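You operate a simulated robot arm through the tools that you are given. There is no shell and no other tool.

You are at the controls of a simulated robot arm. One attempt, no reset.

Task
Warm up the orange-guard press till its display shows At heat.
Fine: air valve open, main switch and every heater knob on; set points, dwell, speed, ejector, light and trays stay as they are.

Only the result counts: the job must be done as asked and must still hold three seconds after the hand-in. Knocking over, shifting, dropping, spilling or breaking anything else fails it.

Robot
A 7-joint arm with a fingered hand, fixed in place. Base frame: the origin is at the foot of the arm, x ahead of it, y to its left, z up. Units: cm, degrees, N and s.
Its first joint turns from -69.0 to 172.0 degrees. Payload 5 kg.
The tool frame sits at the grasp point between the pads (the TCP): z along the fingers, y along the line on which they close. The tips reach 3.2 cm beyond it. The gripper opens to 16 cm. The gripper's body begins 8.9 cm behind the TCP. The gripper is a hand of 3 fingers: y runs from the thumb to the fingers, the wrist lies at [0, 0, -25.2] in the tool frame, and closing takes about 1.5 s.
Orientation is told as [roll, pitch, yaw] about the base's x, y, z axes, in that order, counted from this pose: with the fingers straight down and closing along the base's y, the tool's x points along the base's -x, its y along +y and its z along -z.

Tools
- The arm moves only by the tool move_arm. Its argument "increments" is a list of rows, each a list of 2 entries, a list of its own where there are three numbers: the shift along the tool's x, y, z in cm, then the turn, a rotation vector about the tool's x, y, z in degrees. In form: [[[dx, dy, dz], [rx, ry, rz]], ...]. A call has 1 to 20 rows; each row shifts and turns the commanded pose from where the row before left it, along the tool's axes as they then stand. "gripper" is the closure in counts, from 0 (fully open) to 255 (shut), set as the call begins (left out, the last holds). Rows are played at 5 a second. More than 5 cm and 8.6 degrees between two rows, or a gripper value outside its range, and nothing of the call is played. A pose out of reach is approached as far as the arm can. The call stops where the force on the tool passes 40 N (or 10 N more than at its start, if that is more) or the arm is blocked; 0.2 s more then pass. Each finger travels about 10.8 cm/s and halts on what it meets, pressing with about 21 N; the grip force reading is that of the motor and also rises with nothing between the fingers. The clock runs only during rows and for 0.2 s after the last one: add rows that do not move to give the fingers time. It gives the time, the measured TCP pose, the force on the tool (base axes), the opening and the grip force at its end, in the units of the frame above (readings bear some noise), with the torque about the TCP (base axes, N m) and any sound that the robot's microphone picked up, and new pictures: "show" is both (left out), scene, wrist or none.
- Cameras (640 x 400 px; columns grow to the right, rows downward): "scene" is fixed at [39.79, 50.05, 192.59]; the picture's right is [-0.98, -0.18, 0.00], its down [-0.09, 0.51, -0.86] and it looks along [0.15, -0.84, -0.52] (base axes); focal length 308 px, centre (320, 200). "wrist" rides on the gripper at [6.5, -0.4, -11.6] in the tool frame; the picture's right is [0.06, 1.00, 0.00], its down [-0.87, 0.05, -0.49] and it looks along [-0.49, 0.03, 0.87] (tool axes); focal length 261 px, centre (320, 200). There is no depth. A picture from a camera that has moved, and an enlarged one, comes with that camera's place and axes in the base frame and with its lens.
- slide_trunk(by): slides the trunk up (or, below 0, down) by that many cm; the arm rides with it, the base frame stays. It gives what a move gives, with no picture.
- finger_targets(finger1, finger2, thumb_bend): sets how far each is bent, from 0 (flat) to 1 (curled in); at 0.3 the hand is open as for a grip, at 0.7 the pads meet at the TCP. One left out holds its place. A second passes; each finger stops where it meets its share of the squeeze, and holds until it gets a number again. A gripper value or a shape takes the hand back. It gives what a move gives, with no picture; readings hold the bend of each and the force on the fingers (four entries, about 0 where the hand has none), thumb and palm.
- hand_shape(shape): the hand has 3 fingers and takes this shape, open, in about a second: jaw (thumb against the fingers, like two jaws); tri (thumb and two fingers); tip (a fingertip pinch); poke (one finger out to press); point (the index stretched); flat (the hand flat); cup (the hand cupped); fist (a fist). The gripper value then closes the fingers along that shape, each until it touches; the sizes above hold for jaw. It gives what a move gives, with no picture.
- close_up(camera, box): a new picture of the part [left, top, right, bottom] of that camera's present view, enlarged. The clock stands still meanwhile.
- hand_in(): hands the job in; it is judged then, once.

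Nothing tells you positions but the pictures and the camera data. Unless the task says otherwise, let go and move clear before handing in.

The tools are called after "Emit:" as a command line: name --argument value ..., lists and objects as JSON in quotes. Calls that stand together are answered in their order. move_arm: Moves the arm, as the interface text tells. Its arguments: {"type":"object","properties":{"increments":{"type":"array"},"gripper":{"type":"number"},"show":{"type":"string","enum":["both","scene","wrist","none"]}},"required":["increments"]} The other tools are called the same way: slide_trunk (by) slides the trunk up or down; hand_shape (shape) gives the hand a shape; finger_targets (finger1, finger2, thumb_bend) moves the fingers one by one; close_up (camera, box) takes an enlarged picture of a part of a camera's view; hand_in () hands the job in.

At the start:

```text
clock: 0.0
tool_pos: [42.2, -55.01, 153.44]
orientation: [0.0, 0.0, 0.1]
ft_force: [0.6, -0.3, -0.2]
torque: [0.01, 0.01, -0.02]
finger_gap: 16.0
grip_force: 0.1
shape: jaw
bend: [0.3, 0.3, 0.3]
finger forces: [0.1, 0.1, 0.0, 0.0, 0.0, 0.1]
trunk travel left (down, up): [-85.0, 9.0]
```

scene: 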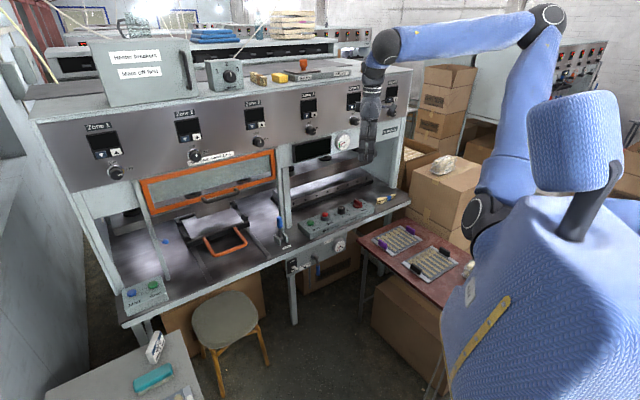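
wrist: 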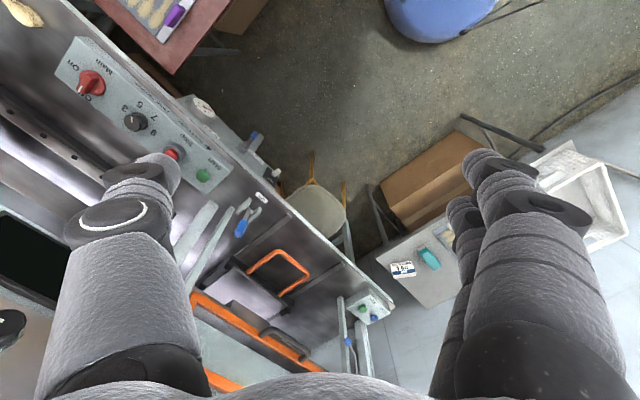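

I see a press with an orange guard, a panel of zone knobs and a control console; I need close looks to locate the air valve, the main switch and each heater knob. I'll start with enlarged views.

Emit:
close_up --camera "scene" --box '[60, 70, 260, 195]'

Emit:
close_up --camera "scene" --box '[220, 60, 420, 185]'

Emit:
close_up --camera "scene" --box '[260, 170, 420, 290]'

Emit:
close_up --camera "scene" --box '[100, 180, 300, 320]'

Emit:
close_up --camera "scene" --box '[60, 0, 360, 110]'

Emit:
close_up --camera "wrist" --box '[30, 20, 290, 200]'

```text
3.20 times, centred on (160, 132) of scene
camera zoom: at [39.79, 50.05, 192.59], right [-0.98, -0.18, 0.0], down [-0.09, 0.51, -0.86], along [0.15, -0.84, -0.52], focal length 987 px, centre (832, 416)
```

zoom: 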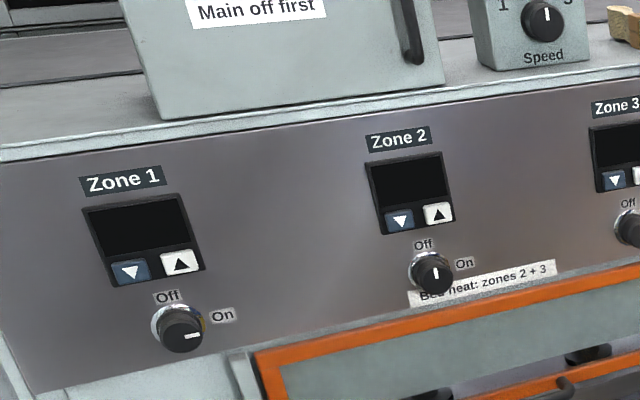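

```text
3.20 times, centred on (320, 122) of scene
camera zoom: at [39.79, 50.05, 192.59], right [-0.98, -0.18, 0.0], down [-0.09, 0.51, -0.86], along [0.15, -0.84, -0.52], focal length 987 px, centre (320, 448)
```

zoom: 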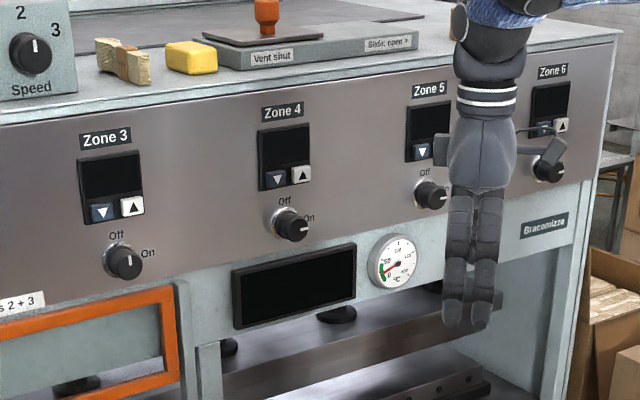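

```text
3.33 times, centred on (340, 230) of scene
camera zoom: at [39.79, 50.05, 192.59], right [-0.98, -0.18, 0.0], down [-0.09, 0.51, -0.86], along [0.15, -0.84, -0.52], focal length 1028 px, centre (253, 100)
```

zoom: 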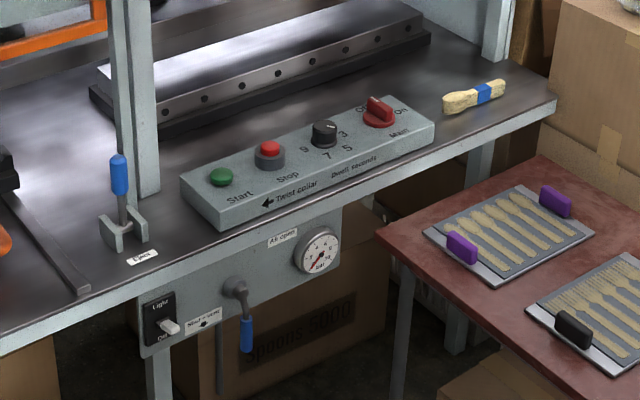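

```text
2.86 times, centred on (200, 250) of scene
camera zoom: at [39.79, 50.05, 192.59], right [-0.98, -0.18, 0.0], down [-0.09, 0.51, -0.86], along [0.15, -0.84, -0.52], focal length 881 px, centre (663, 57)
```

zoom: 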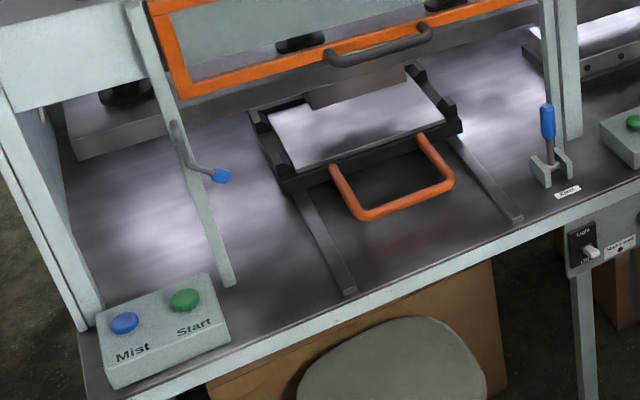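

```text
2.13 times, centred on (210, 55) of scene
camera zoom: at [39.79, 50.05, 192.59], right [-0.98, -0.18, 0.0], down [-0.09, 0.51, -0.86], along [0.15, -0.84, -0.52], focal length 658 px, centre (555, 509)
```

zoom: 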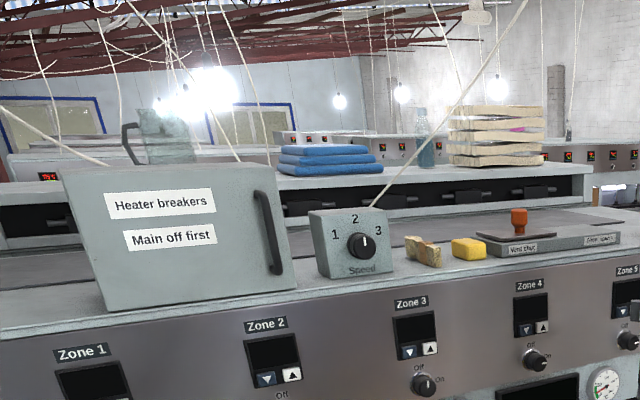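

```text
2.22 times, centred on (160, 110) of wrist
camera zoom: at [35.71, -55.33, 165.05], right [-0.06, 1.0, 0.0], down [0.87, 0.06, 0.49], along [0.49, 0.03, -0.87], focal length 579 px, centre (676, 400)
```

zoom: 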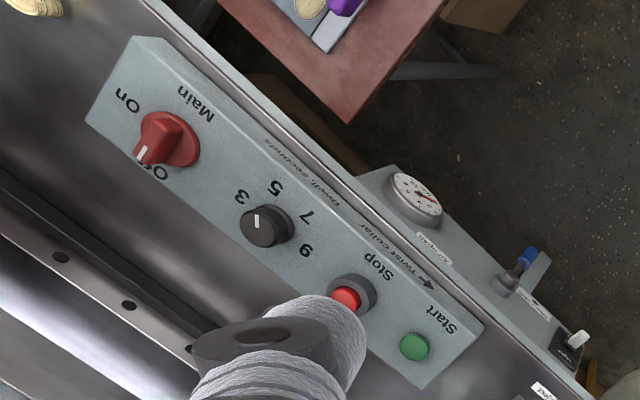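

The console, an air lever with a gauge and six zone knobs are visible; small labels matter, so I'll zoom in further before moving.

Emit:
close_up --camera "scene" --box '[280, 220, 360, 270]'

Emit:
close_up --camera "scene" --box '[300, 190, 380, 240]'

Emit:
close_up --camera "scene" --box '[285, 115, 365, 165]'

Emit:
close_up --camera "scene" --box '[335, 70, 415, 120]'

Emit:
close_up --camera "scene" --box '[280, 50, 360, 100]'

Emit:
close_up --camera "scene" --box '[80, 140, 160, 190]'

Emit:
close_up --camera "scene" --box '[170, 130, 250, 180]'

Emit:
close_up --camera "wrist" --box '[130, 90, 290, 190]'

Emit:
close_up --camera "wrist" --box '[60, 30, 140, 80]'

```text
8.00 times, centred on (320, 245) of scene
camera zoom: at [39.79, 50.05, 192.59], right [-0.98, -0.18, 0.0], down [-0.09, 0.51, -0.86], along [0.15, -0.84, -0.52], focal length 2467 px, centre (320, -160)
```

zoom: 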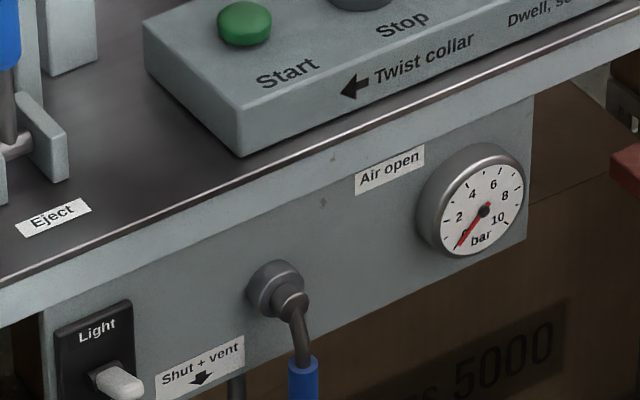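

```text
8.00 times, centred on (340, 215) of scene
camera zoom: at [39.79, 50.05, 192.59], right [-0.98, -0.18, 0.0], down [-0.09, 0.51, -0.86], along [0.15, -0.84, -0.52], focal length 2467 px, centre (160, 80)
```

zoom: 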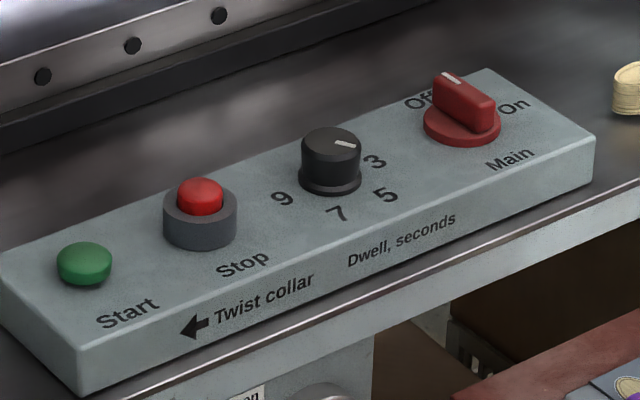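

```text
8.00 times, centred on (325, 140) of scene
camera zoom: at [39.79, 50.05, 192.59], right [-0.98, -0.18, 0.0], down [-0.09, 0.51, -0.86], along [0.15, -0.84, -0.52], focal length 2467 px, centre (280, 680)
```

zoom: 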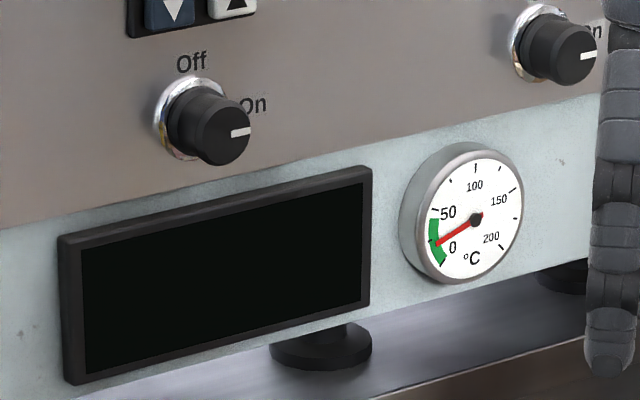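

```text
8.00 times, centred on (375, 95) of scene
camera zoom: at [39.79, 50.05, 192.59], right [-0.98, -0.18, 0.0], down [-0.09, 0.51, -0.86], along [0.15, -0.84, -0.52], focal length 2467 px, centre (-120, 1040)
```

zoom: 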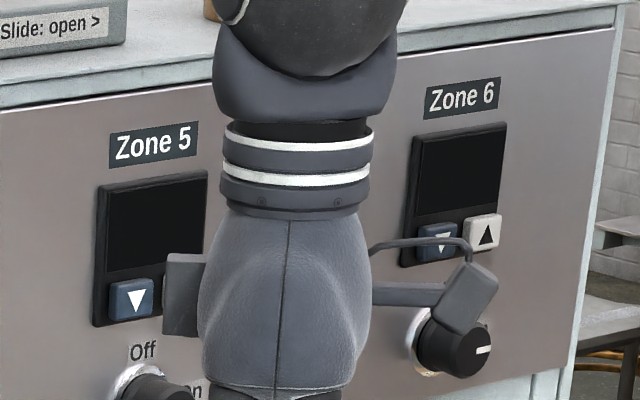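

```text
8.00 times, centred on (320, 75) of scene
camera zoom: at [39.79, 50.05, 192.59], right [-0.98, -0.18, 0.0], down [-0.09, 0.51, -0.86], along [0.15, -0.84, -0.52], focal length 2467 px, centre (320, 1200)
```

zoom: 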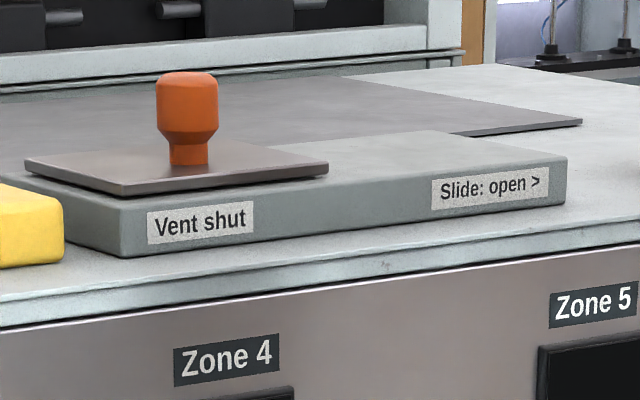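

```text
8.00 times, centred on (120, 165) of scene
camera zoom: at [39.79, 50.05, 192.59], right [-0.98, -0.18, 0.0], down [-0.09, 0.51, -0.86], along [0.15, -0.84, -0.52], focal length 2467 px, centre (1920, 480)
```

zoom: 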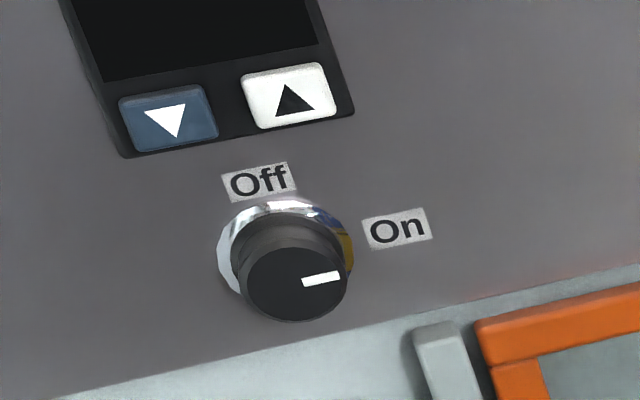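

```text
8.00 times, centred on (210, 155) of scene
camera zoom: at [39.79, 50.05, 192.59], right [-0.98, -0.18, 0.0], down [-0.09, 0.51, -0.86], along [0.15, -0.84, -0.52], focal length 2467 px, centre (1200, 560)
```

zoom: 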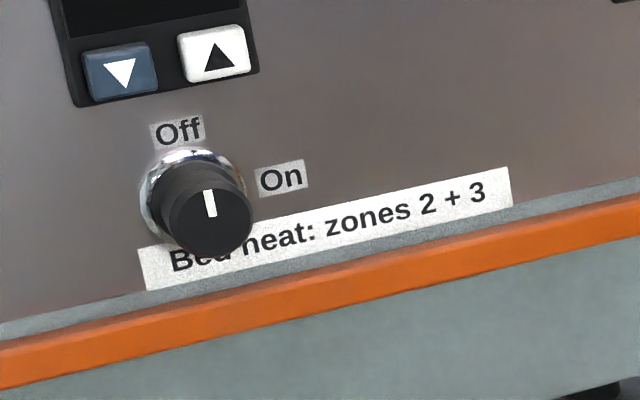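

```text
4.00 times, centred on (210, 140) of wrist
camera zoom: at [35.71, -55.33, 165.05], right [-0.06, 1.0, 0.0], down [0.87, 0.06, 0.49], along [0.49, 0.03, -0.87], focal length 1043 px, centre (760, 440)
```

zoom: 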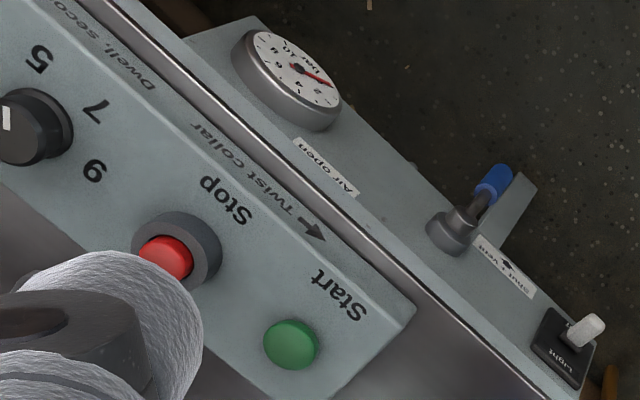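

```text
8.00 times, centred on (100, 55) of wrist
camera zoom: at [35.71, -55.33, 165.05], right [-0.06, 1.0, 0.0], down [0.87, 0.06, 0.49], along [0.49, 0.03, -0.87], focal length 2085 px, centre (2080, 1360)
```

zoom: 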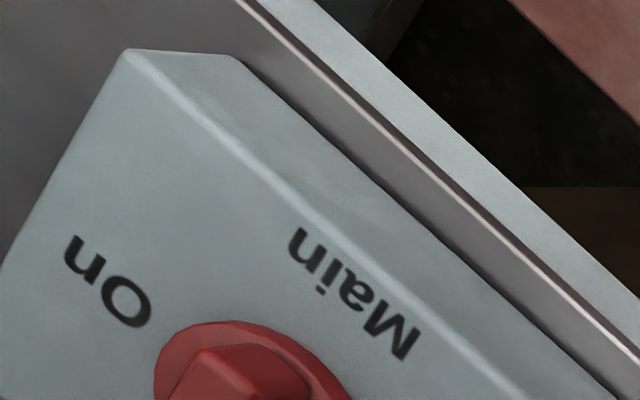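

The press stands turned about 45° to my base axes, its front facing me; the console is near (64, -97, 93) and (46, -117, 90). I'll yaw and then pitch the hand up towards the panel so that the wrist camera can map the knobs.

Emit:
move_arm --increments '[[[0, 0, 0], [0, 0, 7]], [[0, 0, 0], [0, 0, 7]], [[0, 0, 0], [0, 0, 7]], [[0, 0, 0], [0, 0, 7]], [[0, 0, 0], [0, 0, 7]], [[0, 0, 0], [0, 0, 7]]]' --show "both"

```text
clock: 1.4
tool_pos: [42.31, -55.04, 153.49]
orientation: [0.0, 0.0, -42.0]
ft_force: [-0.8, 0.2, -0.5]
torque: [0.0, -0.01, 0.03]
finger_gap: 15.96
grip_force: 0.0
shape: jaw
bend: [0.3, 0.3, 0.3]
finger forces: [0.0, 0.0, 0.0, 0.1, 0.1, 0.0]
trunk travel left (down, up): [-85.0, 9.0]
camera wrist: at [37.17, -50.86, 165.06], right [0.62, 0.78, 0.0], down [0.68, -0.54, 0.49], along [0.39, -0.31, -0.87], focal length 261 px, centre (320, 200)
```

scene: 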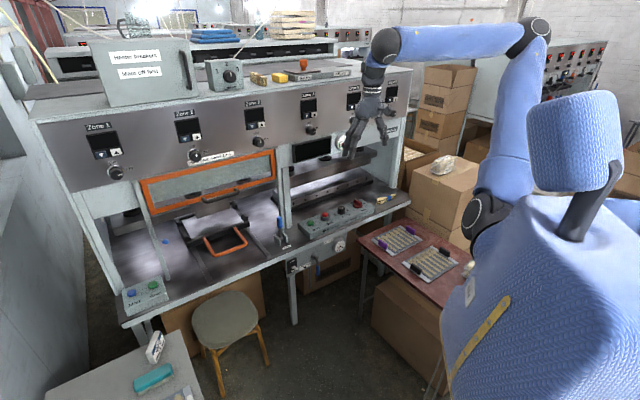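
wrist: 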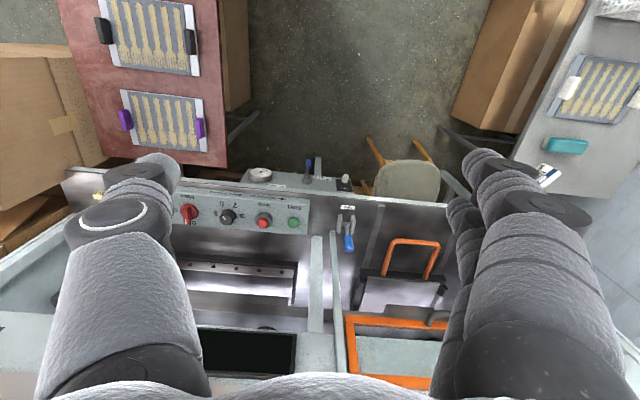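

The hand is now squared with the press. Next I pitch the fingers up towards the panel in steps so that the camera sees the zone knobs.

Emit:
move_arm --increments '[[[0, 0, 0], [0, -7.5, 0]], [[0, 0, 0], [0, -7.5, 0]], [[0, 0, 0], [0, -7.5, 0]], [[0, 0, 0], [0, -7.5, 0]], [[0, 0, 0], [0, -7.5, 0]], [[0, 0, 0], [0, -7.5, 0]]]' --show "both"

```text
clock: 2.8
tool_pos: [42.32, -54.47, 153.94]
orientation: [-0.3, -40.8, -41.6]
ft_force: [-0.4, -0.3, 0.3]
torque: [-0.08, -0.02, -0.03]
finger_gap: 15.99
grip_force: 0.1
shape: jaw
bend: [0.3, 0.3, 0.3]
finger forces: [0.0, 0.1, 0.0, 0.0, 0.1, 0.1]
out of reach, approached as far as the arm can: row 6
trunk travel left (down, up): [-85.0, 9.0]
camera wrist: at [32.8, -46.3, 158.46], right [0.63, 0.78, -0.04], down [0.29, -0.18, 0.94], along [0.72, -0.6, -0.34], focal length 261 px, centre (320, 200)
```

scene: 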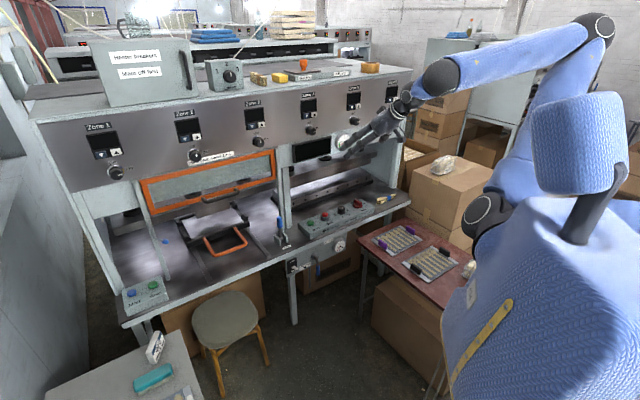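
wrist: 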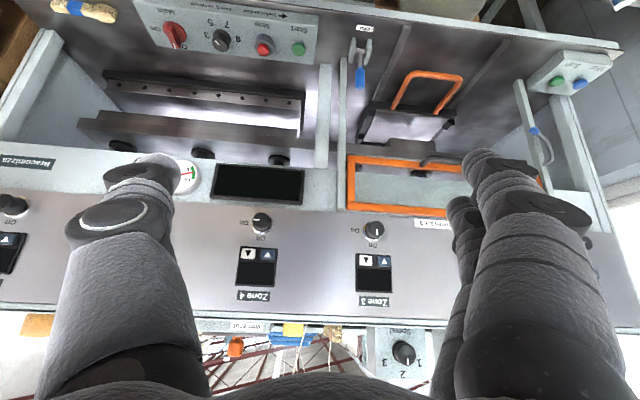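

The arm met its fold limit at this spot, but the view shows the panel upside down: zone 3 knob near (91, -77, 143), zone 4 near (69, -94, 143). I'll zoom in on the details before extending further.

Emit:
close_up --camera "wrist" --box '[230, 195, 310, 245]'

Emit:
close_up --camera "wrist" --box '[340, 205, 420, 255]'

Emit:
close_up --camera "wrist" --box '[130, 0, 330, 70]'

Emit:
close_up --camera "scene" --box '[330, 75, 410, 125]'

Emit:
close_up --camera "wrist" --box '[330, 30, 620, 220]'

Emit:
close_up --camera "scene" --box '[90, 20, 210, 110]'

```text
8.00 times, centred on (270, 220) of wrist
camera zoom: at [32.8, -46.3, 158.46], right [0.63, 0.78, -0.04], down [0.29, -0.18, 0.94], along [0.72, -0.6, -0.34], focal length 2085 px, centre (720, 40)
```

zoom: 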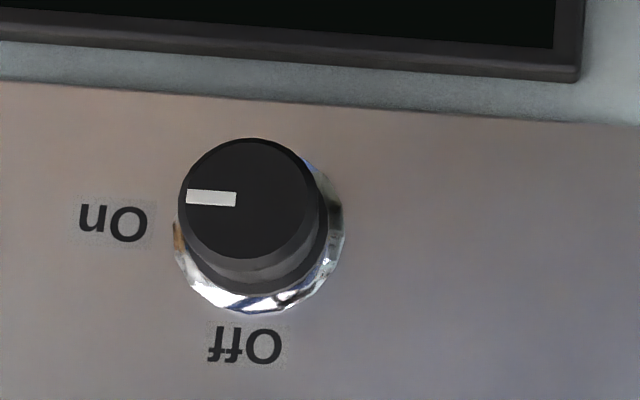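

```text
8.00 times, centred on (380, 230) of wrist
camera zoom: at [32.8, -46.3, 158.46], right [0.63, 0.78, -0.04], down [0.29, -0.18, 0.94], along [0.72, -0.6, -0.34], focal length 2085 px, centre (-160, -40)
```

zoom: 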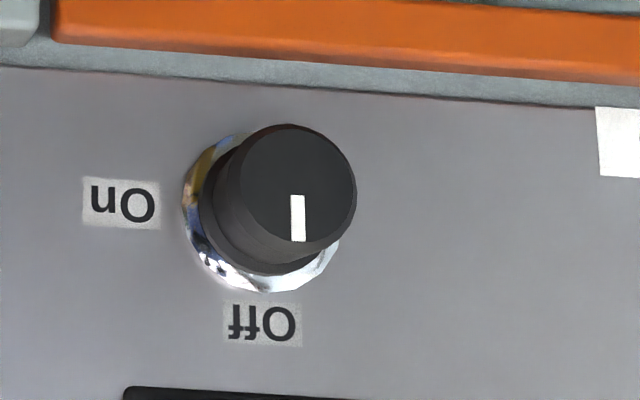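

```text
3.20 times, centred on (230, 35) of wrist
camera zoom: at [32.8, -46.3, 158.46], right [0.63, 0.78, -0.04], down [0.29, -0.18, 0.94], along [0.72, -0.6, -0.34], focal length 834 px, centre (608, 728)
```

zoom: 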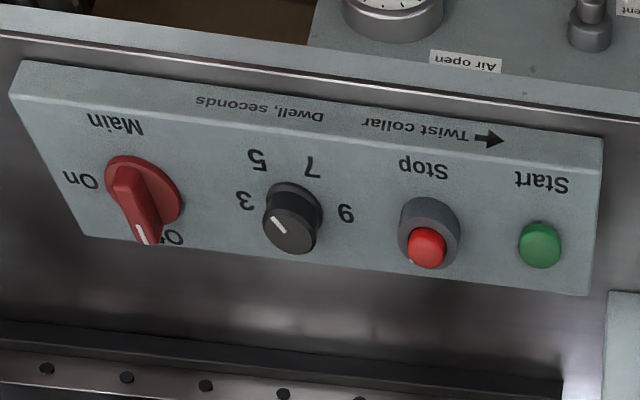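

```text
8.00 times, centred on (370, 100) of scene
camera zoom: at [39.79, 50.05, 192.59], right [-0.98, -0.18, 0.0], down [-0.09, 0.51, -0.86], along [0.15, -0.84, -0.52], focal length 2467 px, centre (-80, 1000)
```

zoom: 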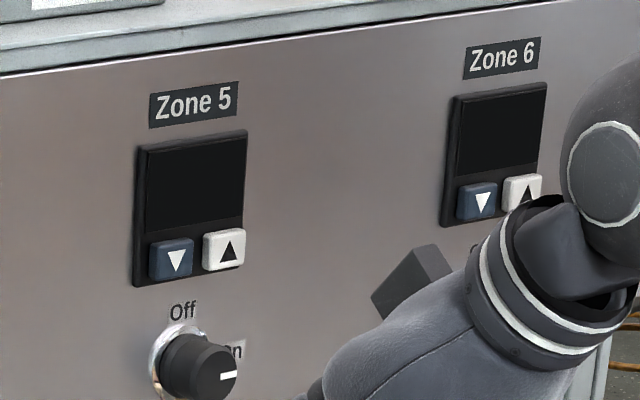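

```text
2.11 times, centred on (475, 125) of wrist
camera zoom: at [32.8, -46.3, 158.46], right [0.63, 0.78, -0.04], down [0.29, -0.18, 0.94], along [0.72, -0.6, -0.34], focal length 549 px, centre (-6, 358)
```

zoom: 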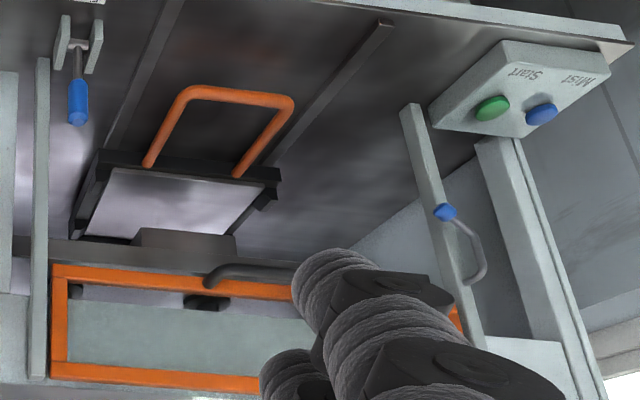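

```text
4.44 times, centred on (150, 65) of scene
camera zoom: at [39.79, 50.05, 192.59], right [-0.98, -0.18, 0.0], down [-0.09, 0.51, -0.86], along [0.15, -0.84, -0.52], focal length 1370 px, centre (1076, 800)
```

zoom: 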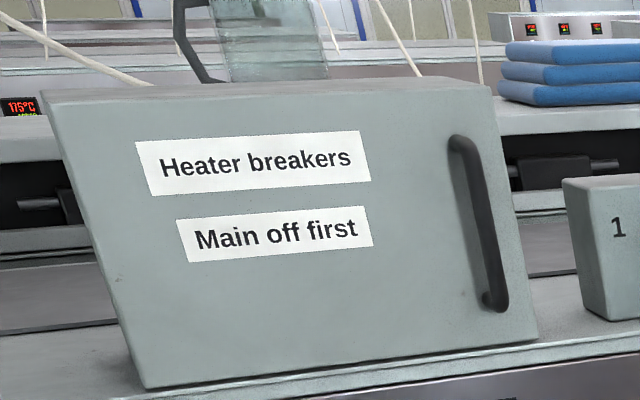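

Zones 1, 4, 5 and 6 already point to On while 2 and 3 point to Off; main is at Off (12 o'clock) with On at 3 o'clock. The air lever hangs down at Shut + vent. I'll extend towards the panel while levelling the hand so that I can reach zone 3.

Emit:
move_arm --increments '[[[-3.0, 0, 2.6], [0, -5, 0]], [[-2.7, 0, 2.9], [0, -5, 0]], [[-2.5, 0, 3.1], [0, -5, 0]], [[-2.2, 0, 3.3], [0, -5, 0]]]' --show "both"

```text
clock: 3.8
tool_pos: [54.4, -66.03, 153.33]
orientation: [-0.3, -60.5, -41.6]
ft_force: [0.5, -0.5, -0.2]
torque: [-0.02, -0.01, 0.02]
finger_gap: 15.99
grip_force: 0.0
shape: jaw
bend: [0.3, 0.3, 0.3]
finger forces: [0.0, 0.0, 0.0, 0.1, 0.0, 0.0]
trunk travel left (down, up): [-85.0, 9.0]
camera wrist: at [44.29, -57.39, 153.25], right [0.64, 0.76, -0.06], down [0.04, 0.04, 1.0], along [0.76, -0.64, 0.0], focal length 261 px, centre (320, 200)
```

scene: 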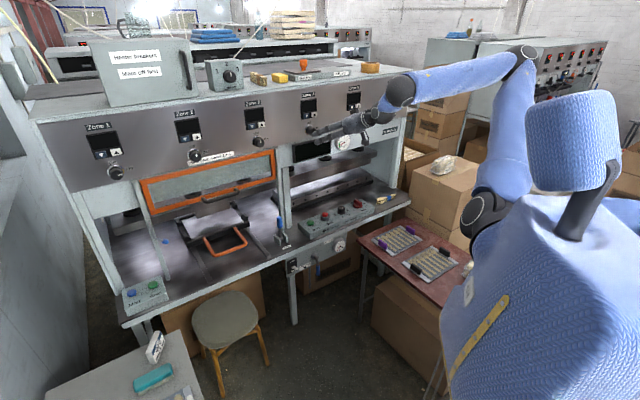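
wrist: 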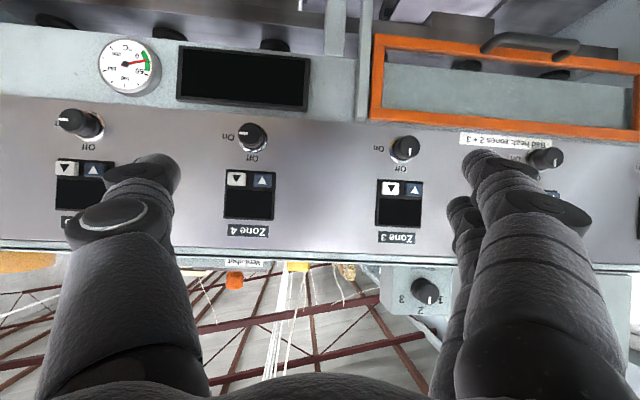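

Levelled to 60°, reaching fine. The zone 3 knob face is at about (91, -77, 143), zone 2 at about (111, -57, 142); I'll finish levelling while shifting left in front of zone 3, still about 30 cm clear of the panel.

Emit:
move_arm --increments '[[[0, 3, 0], [0, -5, 0]], [[0, 3, 0], [0, -5, 0]], [[0, 3, 0], [0, -5, 0]], [[0, 3, 0], [0, -5, 0]], [[0, 3, 0], [0, -5, 0]], [[0, 3, 0], [0, -4.5, 0]], [[0, 0, 0], [4, 0, 0]]]' --show "both"

```text
clock: 5.4
tool_pos: [68.33, -59.48, 157.3]
orientation: [-16.9, -89.4, -28.1]
ft_force: [0.0, 1.1, -0.6]
torque: [0.01, 0.01, -0.01]
finger_gap: 16.0
grip_force: 0.0
shape: jaw
bend: [0.3, 0.3, 0.3]
finger forces: [0.0, 0.0, 0.1, 0.0, 0.0, 0.1]
out of reach, approached as far as the arm can: row 5, 6, 7
trunk travel left (down, up): [-85.0, 9.0]
camera wrist: at [59.85, -51.49, 150.83], right [0.7, 0.71, -0.07], down [-0.3, 0.38, 0.87], along [0.64, -0.6, 0.48], focal length 261 px, centre (320, 200)
```

scene: 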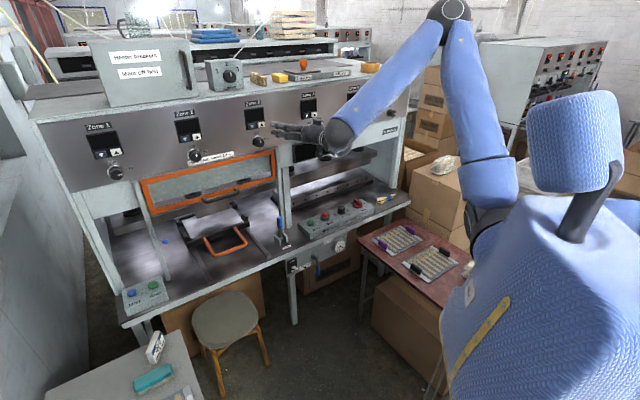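
wrist: 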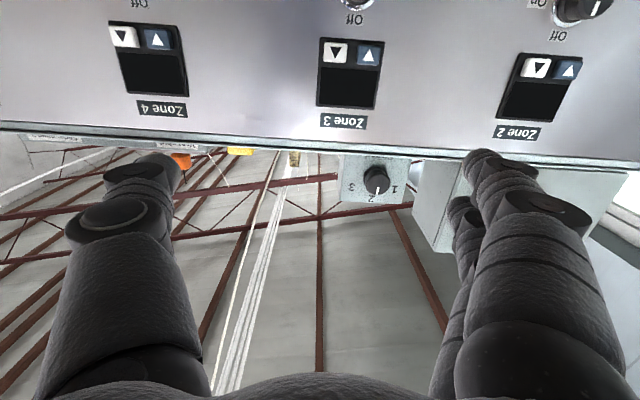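

The hand is level but the arm is at a wrist limit here because the shoulder is high. I'll lower the trunk by 15 cm so the forearm flattens, then see the pose again.

Emit:
slide_trunk --by -15

Emit:
move_arm --increments '[[[0, 0, 0], [0, 0, 0]]]' --show "both"

```text
clock: 7.2
tool_pos: [68.14, -59.72, 142.22]
orientation: [-11.1, -89.3, -33.9]
ft_force: [0.3, 0.8, 0.0]
torque: [-0.01, 0.0, -0.02]
finger_gap: 15.99
grip_force: 0.0
shape: jaw
bend: [0.3, 0.3, 0.3]
finger forces: [0.1, 0.0, 0.0, 0.0, 0.0, 0.0]
trunk travel left (down, up): [-70.0, 24.0]
```

```text
clock: 7.5
tool_pos: [68.23, -59.77, 142.15]
orientation: [-11.0, -89.2, -33.9]
ft_force: [0.5, -0.1, -0.6]
torque: [0.01, -0.01, 0.0]
finger_gap: 15.97
grip_force: 0.1
shape: jaw
bend: [0.3, 0.3, 0.3]
finger forces: [0.1, 0.0, 0.0, 0.1, 0.1, 0.0]
trunk travel left (down, up): [-70.0, 24.0]
camera wrist: at [59.7, -51.68, 135.8], right [0.7, 0.71, -0.06], down [-0.3, 0.38, 0.88], along [0.64, -0.6, 0.48], focal length 261 px, centre (320, 200)
```

scene: 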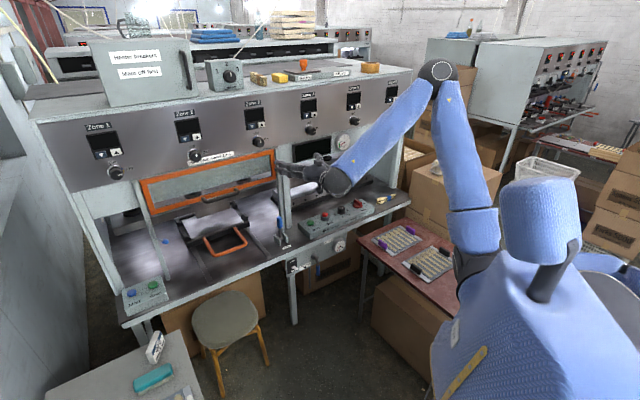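
wrist: 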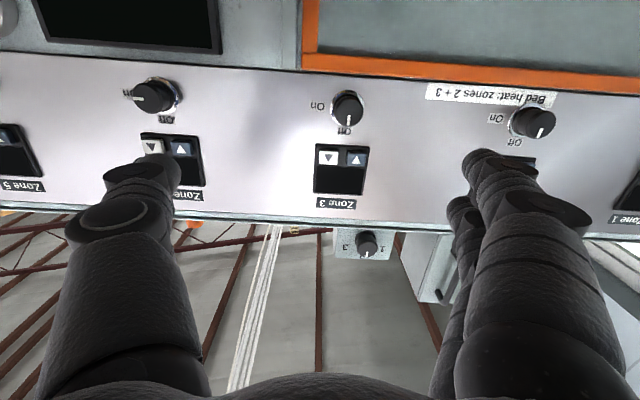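

Commands track again: TCP (68, -60, 142), level, facing the panel. Zone 3 knob face is about 28 cm ahead, 5 cm to the left; I'll advance 12 cm, line up and partly close the fingers to see their shape.

Emit:
move_arm --increments '[[[-0.3, 1.7, 4], [2, 0, 0]], [[-0.3, 1.7, 4], [0, 0, 0]], [[-0.3, 1.7, 4], [0, 0, 0]], [[0, 0, 0], [0, 0, 0]], [[0, 0, 0], [0, 0, 0]]]' --gripper 140 --show "both"

```text
clock: 8.8
tool_pos: [80.3, -64.79, 142.73]
orientation: [-12.9, -89.2, -34.1]
ft_force: [0.3, -0.6, -0.3]
torque: [-0.01, 0.0, 0.02]
finger_gap: 7.24
grip_force: 0.1
shape: jaw
bend: [0.73, 0.73, 0.7]
finger forces: [0.0, 0.0, 0.0, 0.1, 0.0, 0.0]
trunk travel left (down, up): [-70.0, 24.0]
camera wrist: at [72.07, -56.46, 136.48], right [0.73, 0.68, -0.07], down [-0.29, 0.39, 0.88], along [0.62, -0.62, 0.48], focal length 261 px, centre (320, 200)
```

scene: 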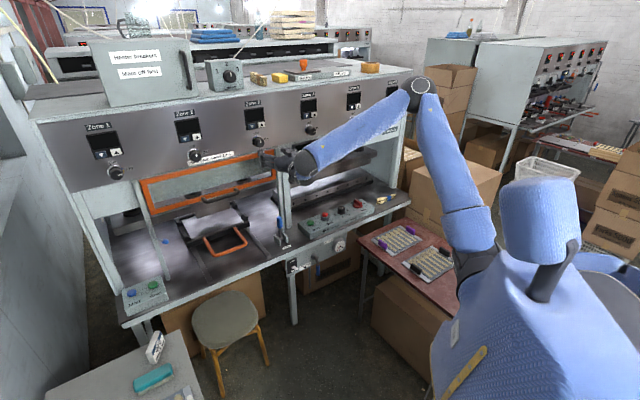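
wrist: 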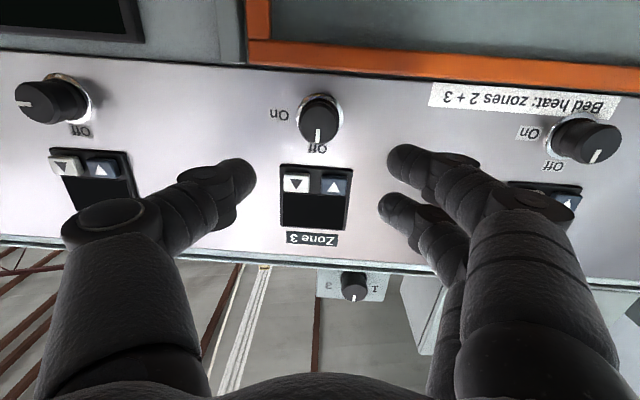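

The fingers now frame the zone 3 knob, which sits about 16 cm ahead on the tool axis. I'll test here in free air how far the wrist can roll both ways before gripping.

Emit:
move_arm --increments '[[[0, 0, 0], [0, 0, -8]], [[0, 0, 0], [0, 0, -8]], [[0, 0, 0], [0, 0, -8]], [[0, 0, 0], [0, 0, -8]], [[0, 0, 0], [0, 0, -8]], [[0, 0, 0], [0, 0, -5]]]' --show "wrist"

Emit:
move_arm --increments '[[[0, 0, 0], [0, 0, 8]], [[0, 0, 0], [0, 0, 8]], [[0, 0, 0], [0, 0, 8]], [[0, 0, 0], [0, 0, 8]], [[0, 0, 0], [0, 0, 8]], [[0, 0, 0], [0, 0, 8]], [[0, 0, 0], [0, 0, 8]], [[0, 0, 0], [0, 0, 8]], [[0, 0, 0], [0, 0, 8]], [[0, 0, 0], [0, 0, 8]], [[0, 0, 0], [0, 0, 8]], [[0, 0, 0], [0, 0, 2]]]' --show "wrist"

```text
clock: 10.2
tool_pos: [80.15, -64.88, 142.72]
orientation: [-89.1, -44.7, 42.2]
ft_force: [0.1, -0.2, -0.1]
torque: [0.04, 0.01, 0.02]
finger_gap: 7.28
grip_force: 0.1
shape: jaw
bend: [0.73, 0.73, 0.7]
finger forces: [0.1, 0.0, 0.1, 0.0, 0.0, 0.0]
trunk travel left (down, up): [-70.0, 24.0]
camera wrist: at [68.69, -59.58, 138.71], right [0.47, 0.46, -0.75], down [0.15, 0.8, 0.58], along [0.87, -0.39, 0.31], focal length 261 px, centre (320, 200)
```

wrist: 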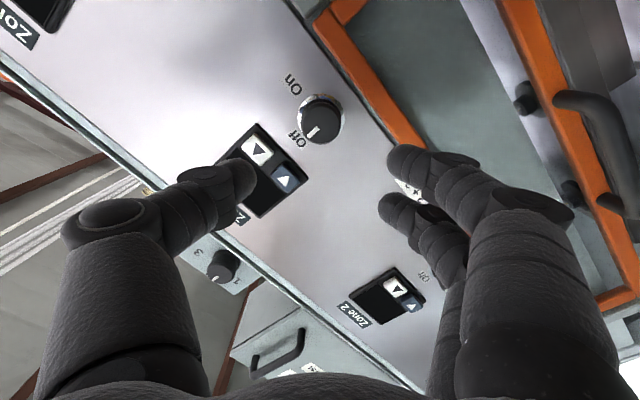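

```text
clock: 12.8
tool_pos: [80.12, -64.79, 143.08]
orientation: [88.8, -45.0, -136.2]
ft_force: [0.4, -0.4, 0.2]
torque: [0.01, 0.0, -0.01]
finger_gap: 7.26
grip_force: 0.1
shape: jaw
bend: [0.73, 0.73, 0.7]
finger forces: [0.0, 0.1, 0.1, 0.1, 0.0, 0.0]
trunk travel left (down, up): [-70.0, 24.0]
camera wrist: at [75.42, -53.32, 138.16], right [0.55, 0.51, 0.66], down [-0.75, -0.04, 0.66], along [0.36, -0.86, 0.36], focal length 261 px, centre (320, 200)
```

wrist: 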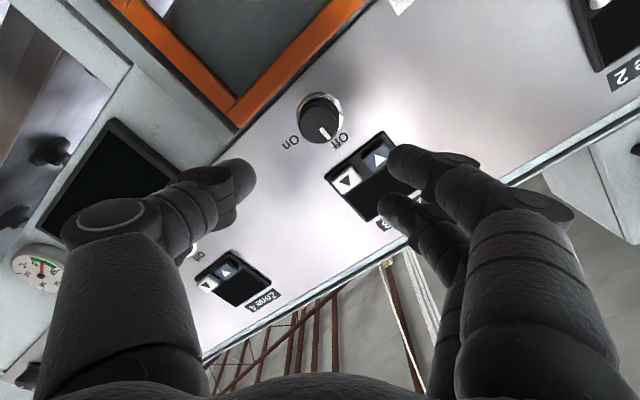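

Both rolls (±45°) are reachable, and positive roll is clockwise as the operator sees it, as needed. I'll check the knob's offset from the tool axis here, then go back to -45° for the grip.

Emit:
close_up --camera "wrist" --box '[280, 80, 360, 130]'

Emit:
move_arm --increments '[[[0, 0, 0], [0, 0, -8]], [[0, 0, 0], [0, 0, -8]], [[0, 0, 0], [0, 0, -8]], [[0, 0, 0], [0, 0, -8]], [[0, 0, 0], [0, 0, -8]], [[0, 0, 0], [0, 0, -8]], [[0, 0, 0], [0, 0, -8]], [[0, 0, 0], [0, 0, -8]], [[0, 0, 0], [0, 0, -8]], [[0, 0, 0], [0, 0, -8]], [[0, 0, 0], [0, 0, -8]], [[0, 0, 0], [0, 0, -2]]]' --show "wrist"

Emit:
close_up --camera "wrist" --box '[280, 90, 360, 140]'

```text
8.00 times, centred on (320, 105) of wrist
camera zoom: at [75.42, -53.32, 138.16], right [0.55, 0.51, 0.66], down [-0.75, -0.04, 0.66], along [0.36, -0.86, 0.36], focal length 2085 px, centre (320, 960)
```

zoom: 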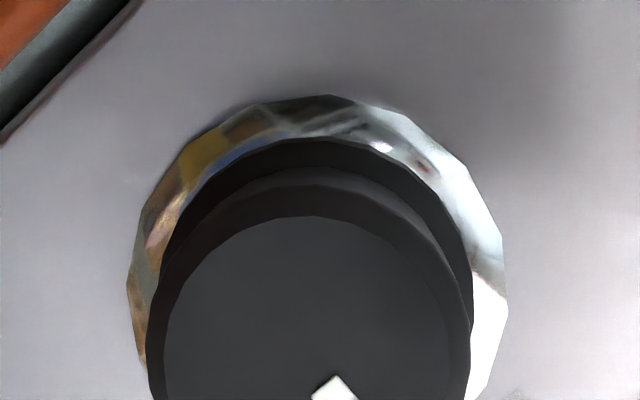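

```text
clock: 15.3
tool_pos: [80.23, -64.87, 142.9]
orientation: [-89.0, -44.7, 42.4]
ft_force: [0.3, 0.3, 0.2]
torque: [0.01, -0.03, 0.0]
finger_gap: 7.27
grip_force: 0.0
shape: jaw
bend: [0.73, 0.73, 0.7]
finger forces: [0.0, 0.0, 0.0, 0.1, 0.0, 0.0]
trunk travel left (down, up): [-70.0, 24.0]
camera wrist: at [68.76, -59.61, 138.77], right [0.47, 0.46, -0.75], down [0.15, 0.8, 0.58], along [0.87, -0.39, 0.31], focal length 261 px, centre (320, 200)
```

wrist: 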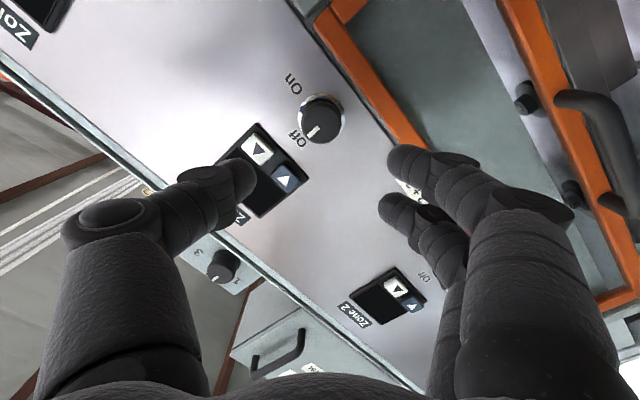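

```text
8.00 times, centred on (320, 115) of wrist
camera zoom: at [68.76, -59.61, 138.77], right [0.47, 0.46, -0.75], down [0.15, 0.8, 0.58], along [0.87, -0.39, 0.31], focal length 2085 px, centre (320, 880)
```

zoom: 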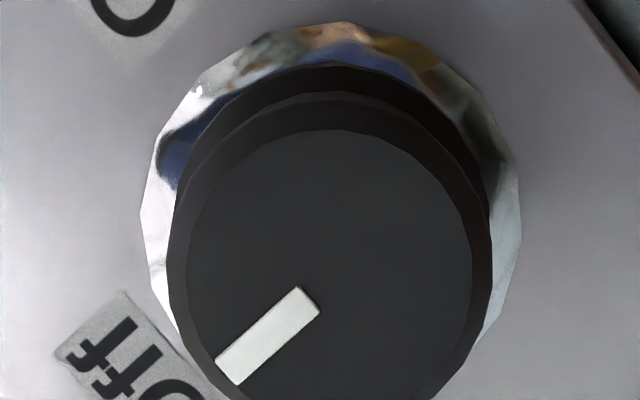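

The zone 3 knob face is on the tool axis to within 0.2 cm, 16.6 cm ahead, 3.8 cm across and about 3.8 cm long. I'll advance 12 cm and check again before going around it.

Emit:
move_arm --increments '[[[0.14, 0.14, 4], [0, 0, 0]], [[0, 0, 4], [0, 0, 0]], [[0, 0, 4], [0, 0, 0]]]' --show "both"

```text
clock: 16.1
tool_pos: [88.54, -73.67, 142.25]
orientation: [-88.8, -44.8, 42.3]
ft_force: [-0.2, -0.2, -0.6]
torque: [-0.04, -0.01, 0.02]
finger_gap: 7.29
grip_force: 0.1
shape: jaw
bend: [0.73, 0.73, 0.7]
finger forces: [0.0, 0.0, 0.0, 0.1, 0.0, 0.0]
trunk travel left (down, up): [-70.0, 24.0]
camera wrist: at [77.01, -68.46, 138.22], right [0.47, 0.46, -0.75], down [0.15, 0.8, 0.58], along [0.87, -0.39, 0.31], focal length 261 px, centre (320, 200)
```

scene: 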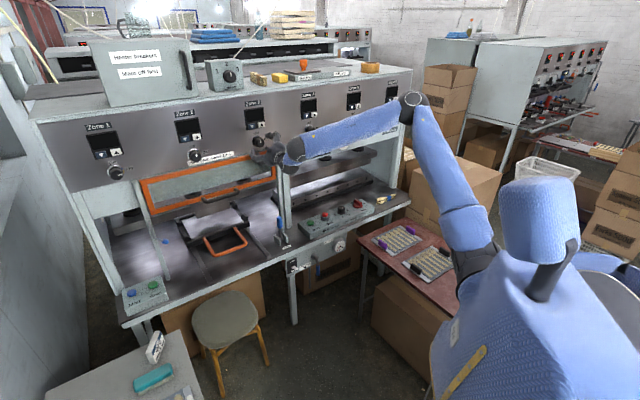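
wrist: 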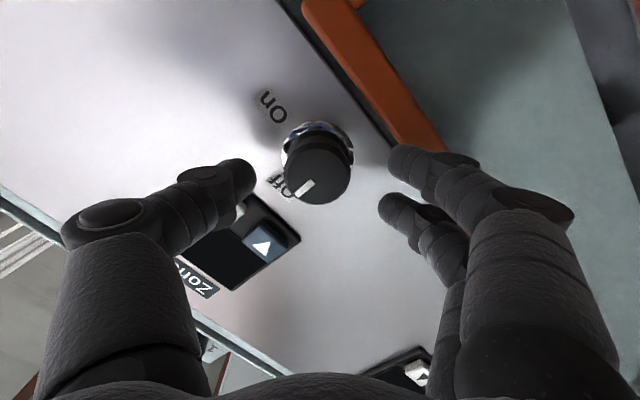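

The knob stays centred, face 4.6 cm ahead. I'll advance 3.7 cm more so that the fingertips straddle it without touching the panel.

Emit:
move_arm --increments '[[[0, 0, 2], [0, 0, 0]], [[0, 0, 1.7], [0, 0, 0]]]' --show "wrist"

Emit:
close_up --camera "wrist" --box '[220, 100, 420, 225]'

```text
clock: 16.8
tool_pos: [90.82, -76.09, 142.5]
orientation: [-89.0, -44.8, 42.4]
ft_force: [-8.2, 7.2, 1.0]
torque: [0.17, 0.19, 0.5]
finger_gap: 7.09
grip_force: 0.0
shape: jaw
bend: [0.73, 0.74, 0.7]
finger forces: [2.6, 9.6, 0.0, 0.0, 0.0, 0.0]
trunk travel left (down, up): [-70.0, 24.0]
camera wrist: at [79.29, -70.9, 138.36], right [0.48, 0.46, -0.75], down [0.15, 0.8, 0.58], along [0.87, -0.39, 0.31], focal length 261 px, centre (320, 200)
```

wrist: 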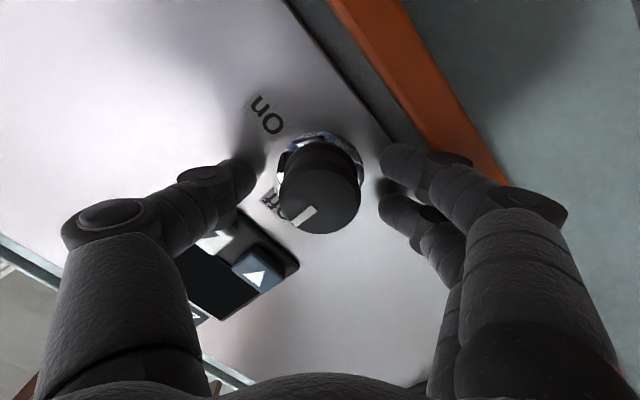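

```text
3.20 times, centred on (320, 162) of wrist
camera zoom: at [79.29, -70.9, 138.36], right [0.48, 0.46, -0.75], down [0.15, 0.8, 0.58], along [0.87, -0.39, 0.31], focal length 834 px, centre (320, 320)
```

zoom: 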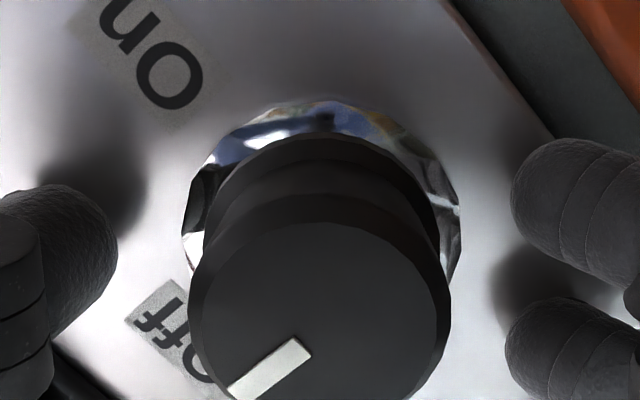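

The fingertips have just touched the panel (about 10 N along its normal). I'll back off 0.8 cm and then close gently on the knob.

Emit:
move_arm --increments '[[[0, 0, -0.9], [0, 0, 0]]]' --show "none"

Emit:
move_arm --increments '[[[0, 0, 0], [0, 0, 0]], [[0, 0, 0], [0, 0, 0]], [[0, 0, 0], [0, 0, 0]], [[0, 0, 0], [0, 0, 0]], [[0, 0, 0], [0, 0, 0]]]' --gripper 215 --show "wrist"

Emit:
close_up --camera "wrist" --box '[220, 100, 420, 225]'

```text
clock: 17.1
tool_pos: [90.31, -75.69, 142.5]
orientation: [-88.9, -44.7, 42.3]
ft_force: [0.0, 0.4, 0.6]
torque: [-0.01, -0.01, 0.01]
finger_gap: 7.19
grip_force: 0.1
shape: jaw
bend: [0.73, 0.73, 0.7]
finger forces: [0.1, 0.0, 0.1, 0.0, 0.0, 0.0]
trunk travel left (down, up): [-70.0, 24.0]
```

```text
clock: 18.4
tool_pos: [90.16, -75.61, 142.51]
orientation: [-89.1, -44.8, 42.3]
ft_force: [2.5, -4.2, 3.4]
torque: [-0.04, -0.05, -0.02]
finger_gap: 2.81
grip_force: 21.2
shape: jaw
bend: [0.73, 0.73, 0.7]
finger forces: [7.8, 8.7, 0.1, 0.0, 20.7, 0.1]
trunk travel left (down, up): [-70.0, 24.0]
camera wrist: at [78.79, -70.47, 138.33], right [0.48, 0.46, -0.75], down [0.15, 0.8, 0.58], along [0.87, -0.39, 0.31], focal length 261 px, centre (320, 200)
```

wrist: 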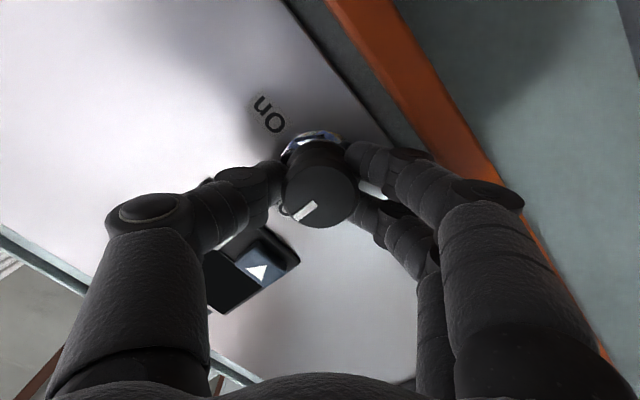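

```text
3.20 times, centred on (320, 162) of wrist
camera zoom: at [78.79, -70.47, 138.33], right [0.48, 0.46, -0.75], down [0.15, 0.8, 0.58], along [0.87, -0.39, 0.31], focal length 834 px, centre (320, 320)
```

zoom: 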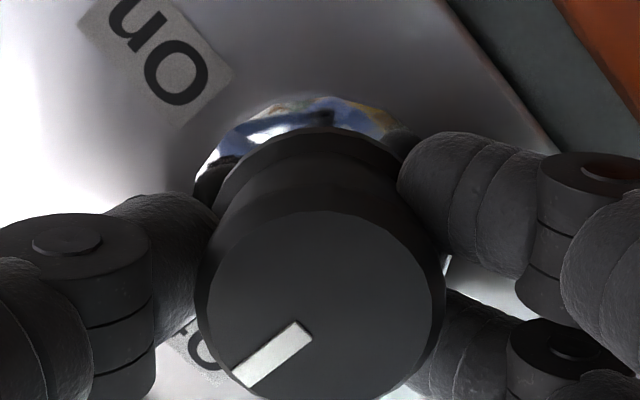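

The knob is held with about 20 N and its pointer still shows Off. I'll turn it clockwise about its own axis, first 48°, checking forces.

Emit:
move_arm --increments '[[[0, 0.055, 0], [0, 0, 8]], [[0, 0.055, 0], [0, 0, 8]], [[0, 0.055, 0], [0, 0, 8]], [[0, 0.055, 0], [0, 0, 8]], [[0, 0.055, 0], [0, 0, 8]], [[0, 0.055, 0], [0, 0, 8]]]' --show "wrist"

Emit:
close_up --camera "wrist" --box '[220, 100, 420, 225]'

```text
clock: 19.8
tool_pos: [90.3, -75.56, 142.35]
orientation: [77.2, -86.9, -124.2]
ft_force: [-1.1, -11.8, 11.3]
torque: [-0.16, -0.13, -0.04]
finger_gap: 2.75
grip_force: 21.2
shape: jaw
bend: [0.73, 0.73, 0.7]
finger forces: [6.5, 10.5, 0.1, 0.0, 23.8, 0.0]
trunk travel left (down, up): [-70.0, 24.0]
camera wrist: at [82.4, -67.03, 136.02], right [0.73, 0.68, -0.01], down [-0.32, 0.36, 0.88], along [0.6, -0.64, 0.48], focal length 261 px, centre (320, 200)
```

wrist: 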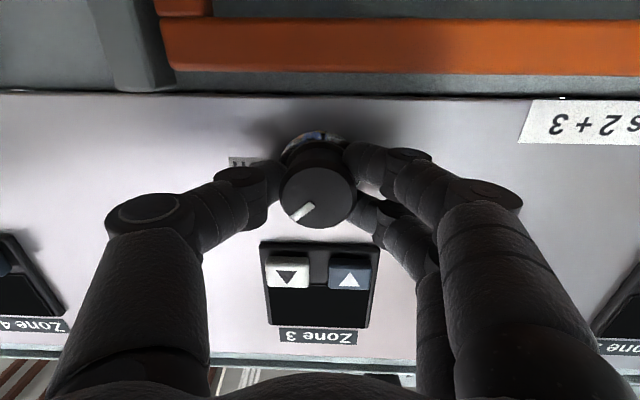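

```text
3.20 times, centred on (320, 162) of wrist
camera zoom: at [82.4, -67.03, 136.02], right [0.73, 0.68, -0.01], down [-0.32, 0.36, 0.88], along [0.6, -0.64, 0.48], focal length 834 px, centre (320, 320)
```

zoom: 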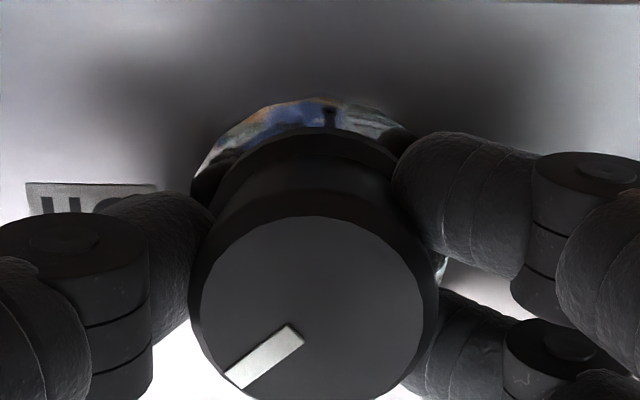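

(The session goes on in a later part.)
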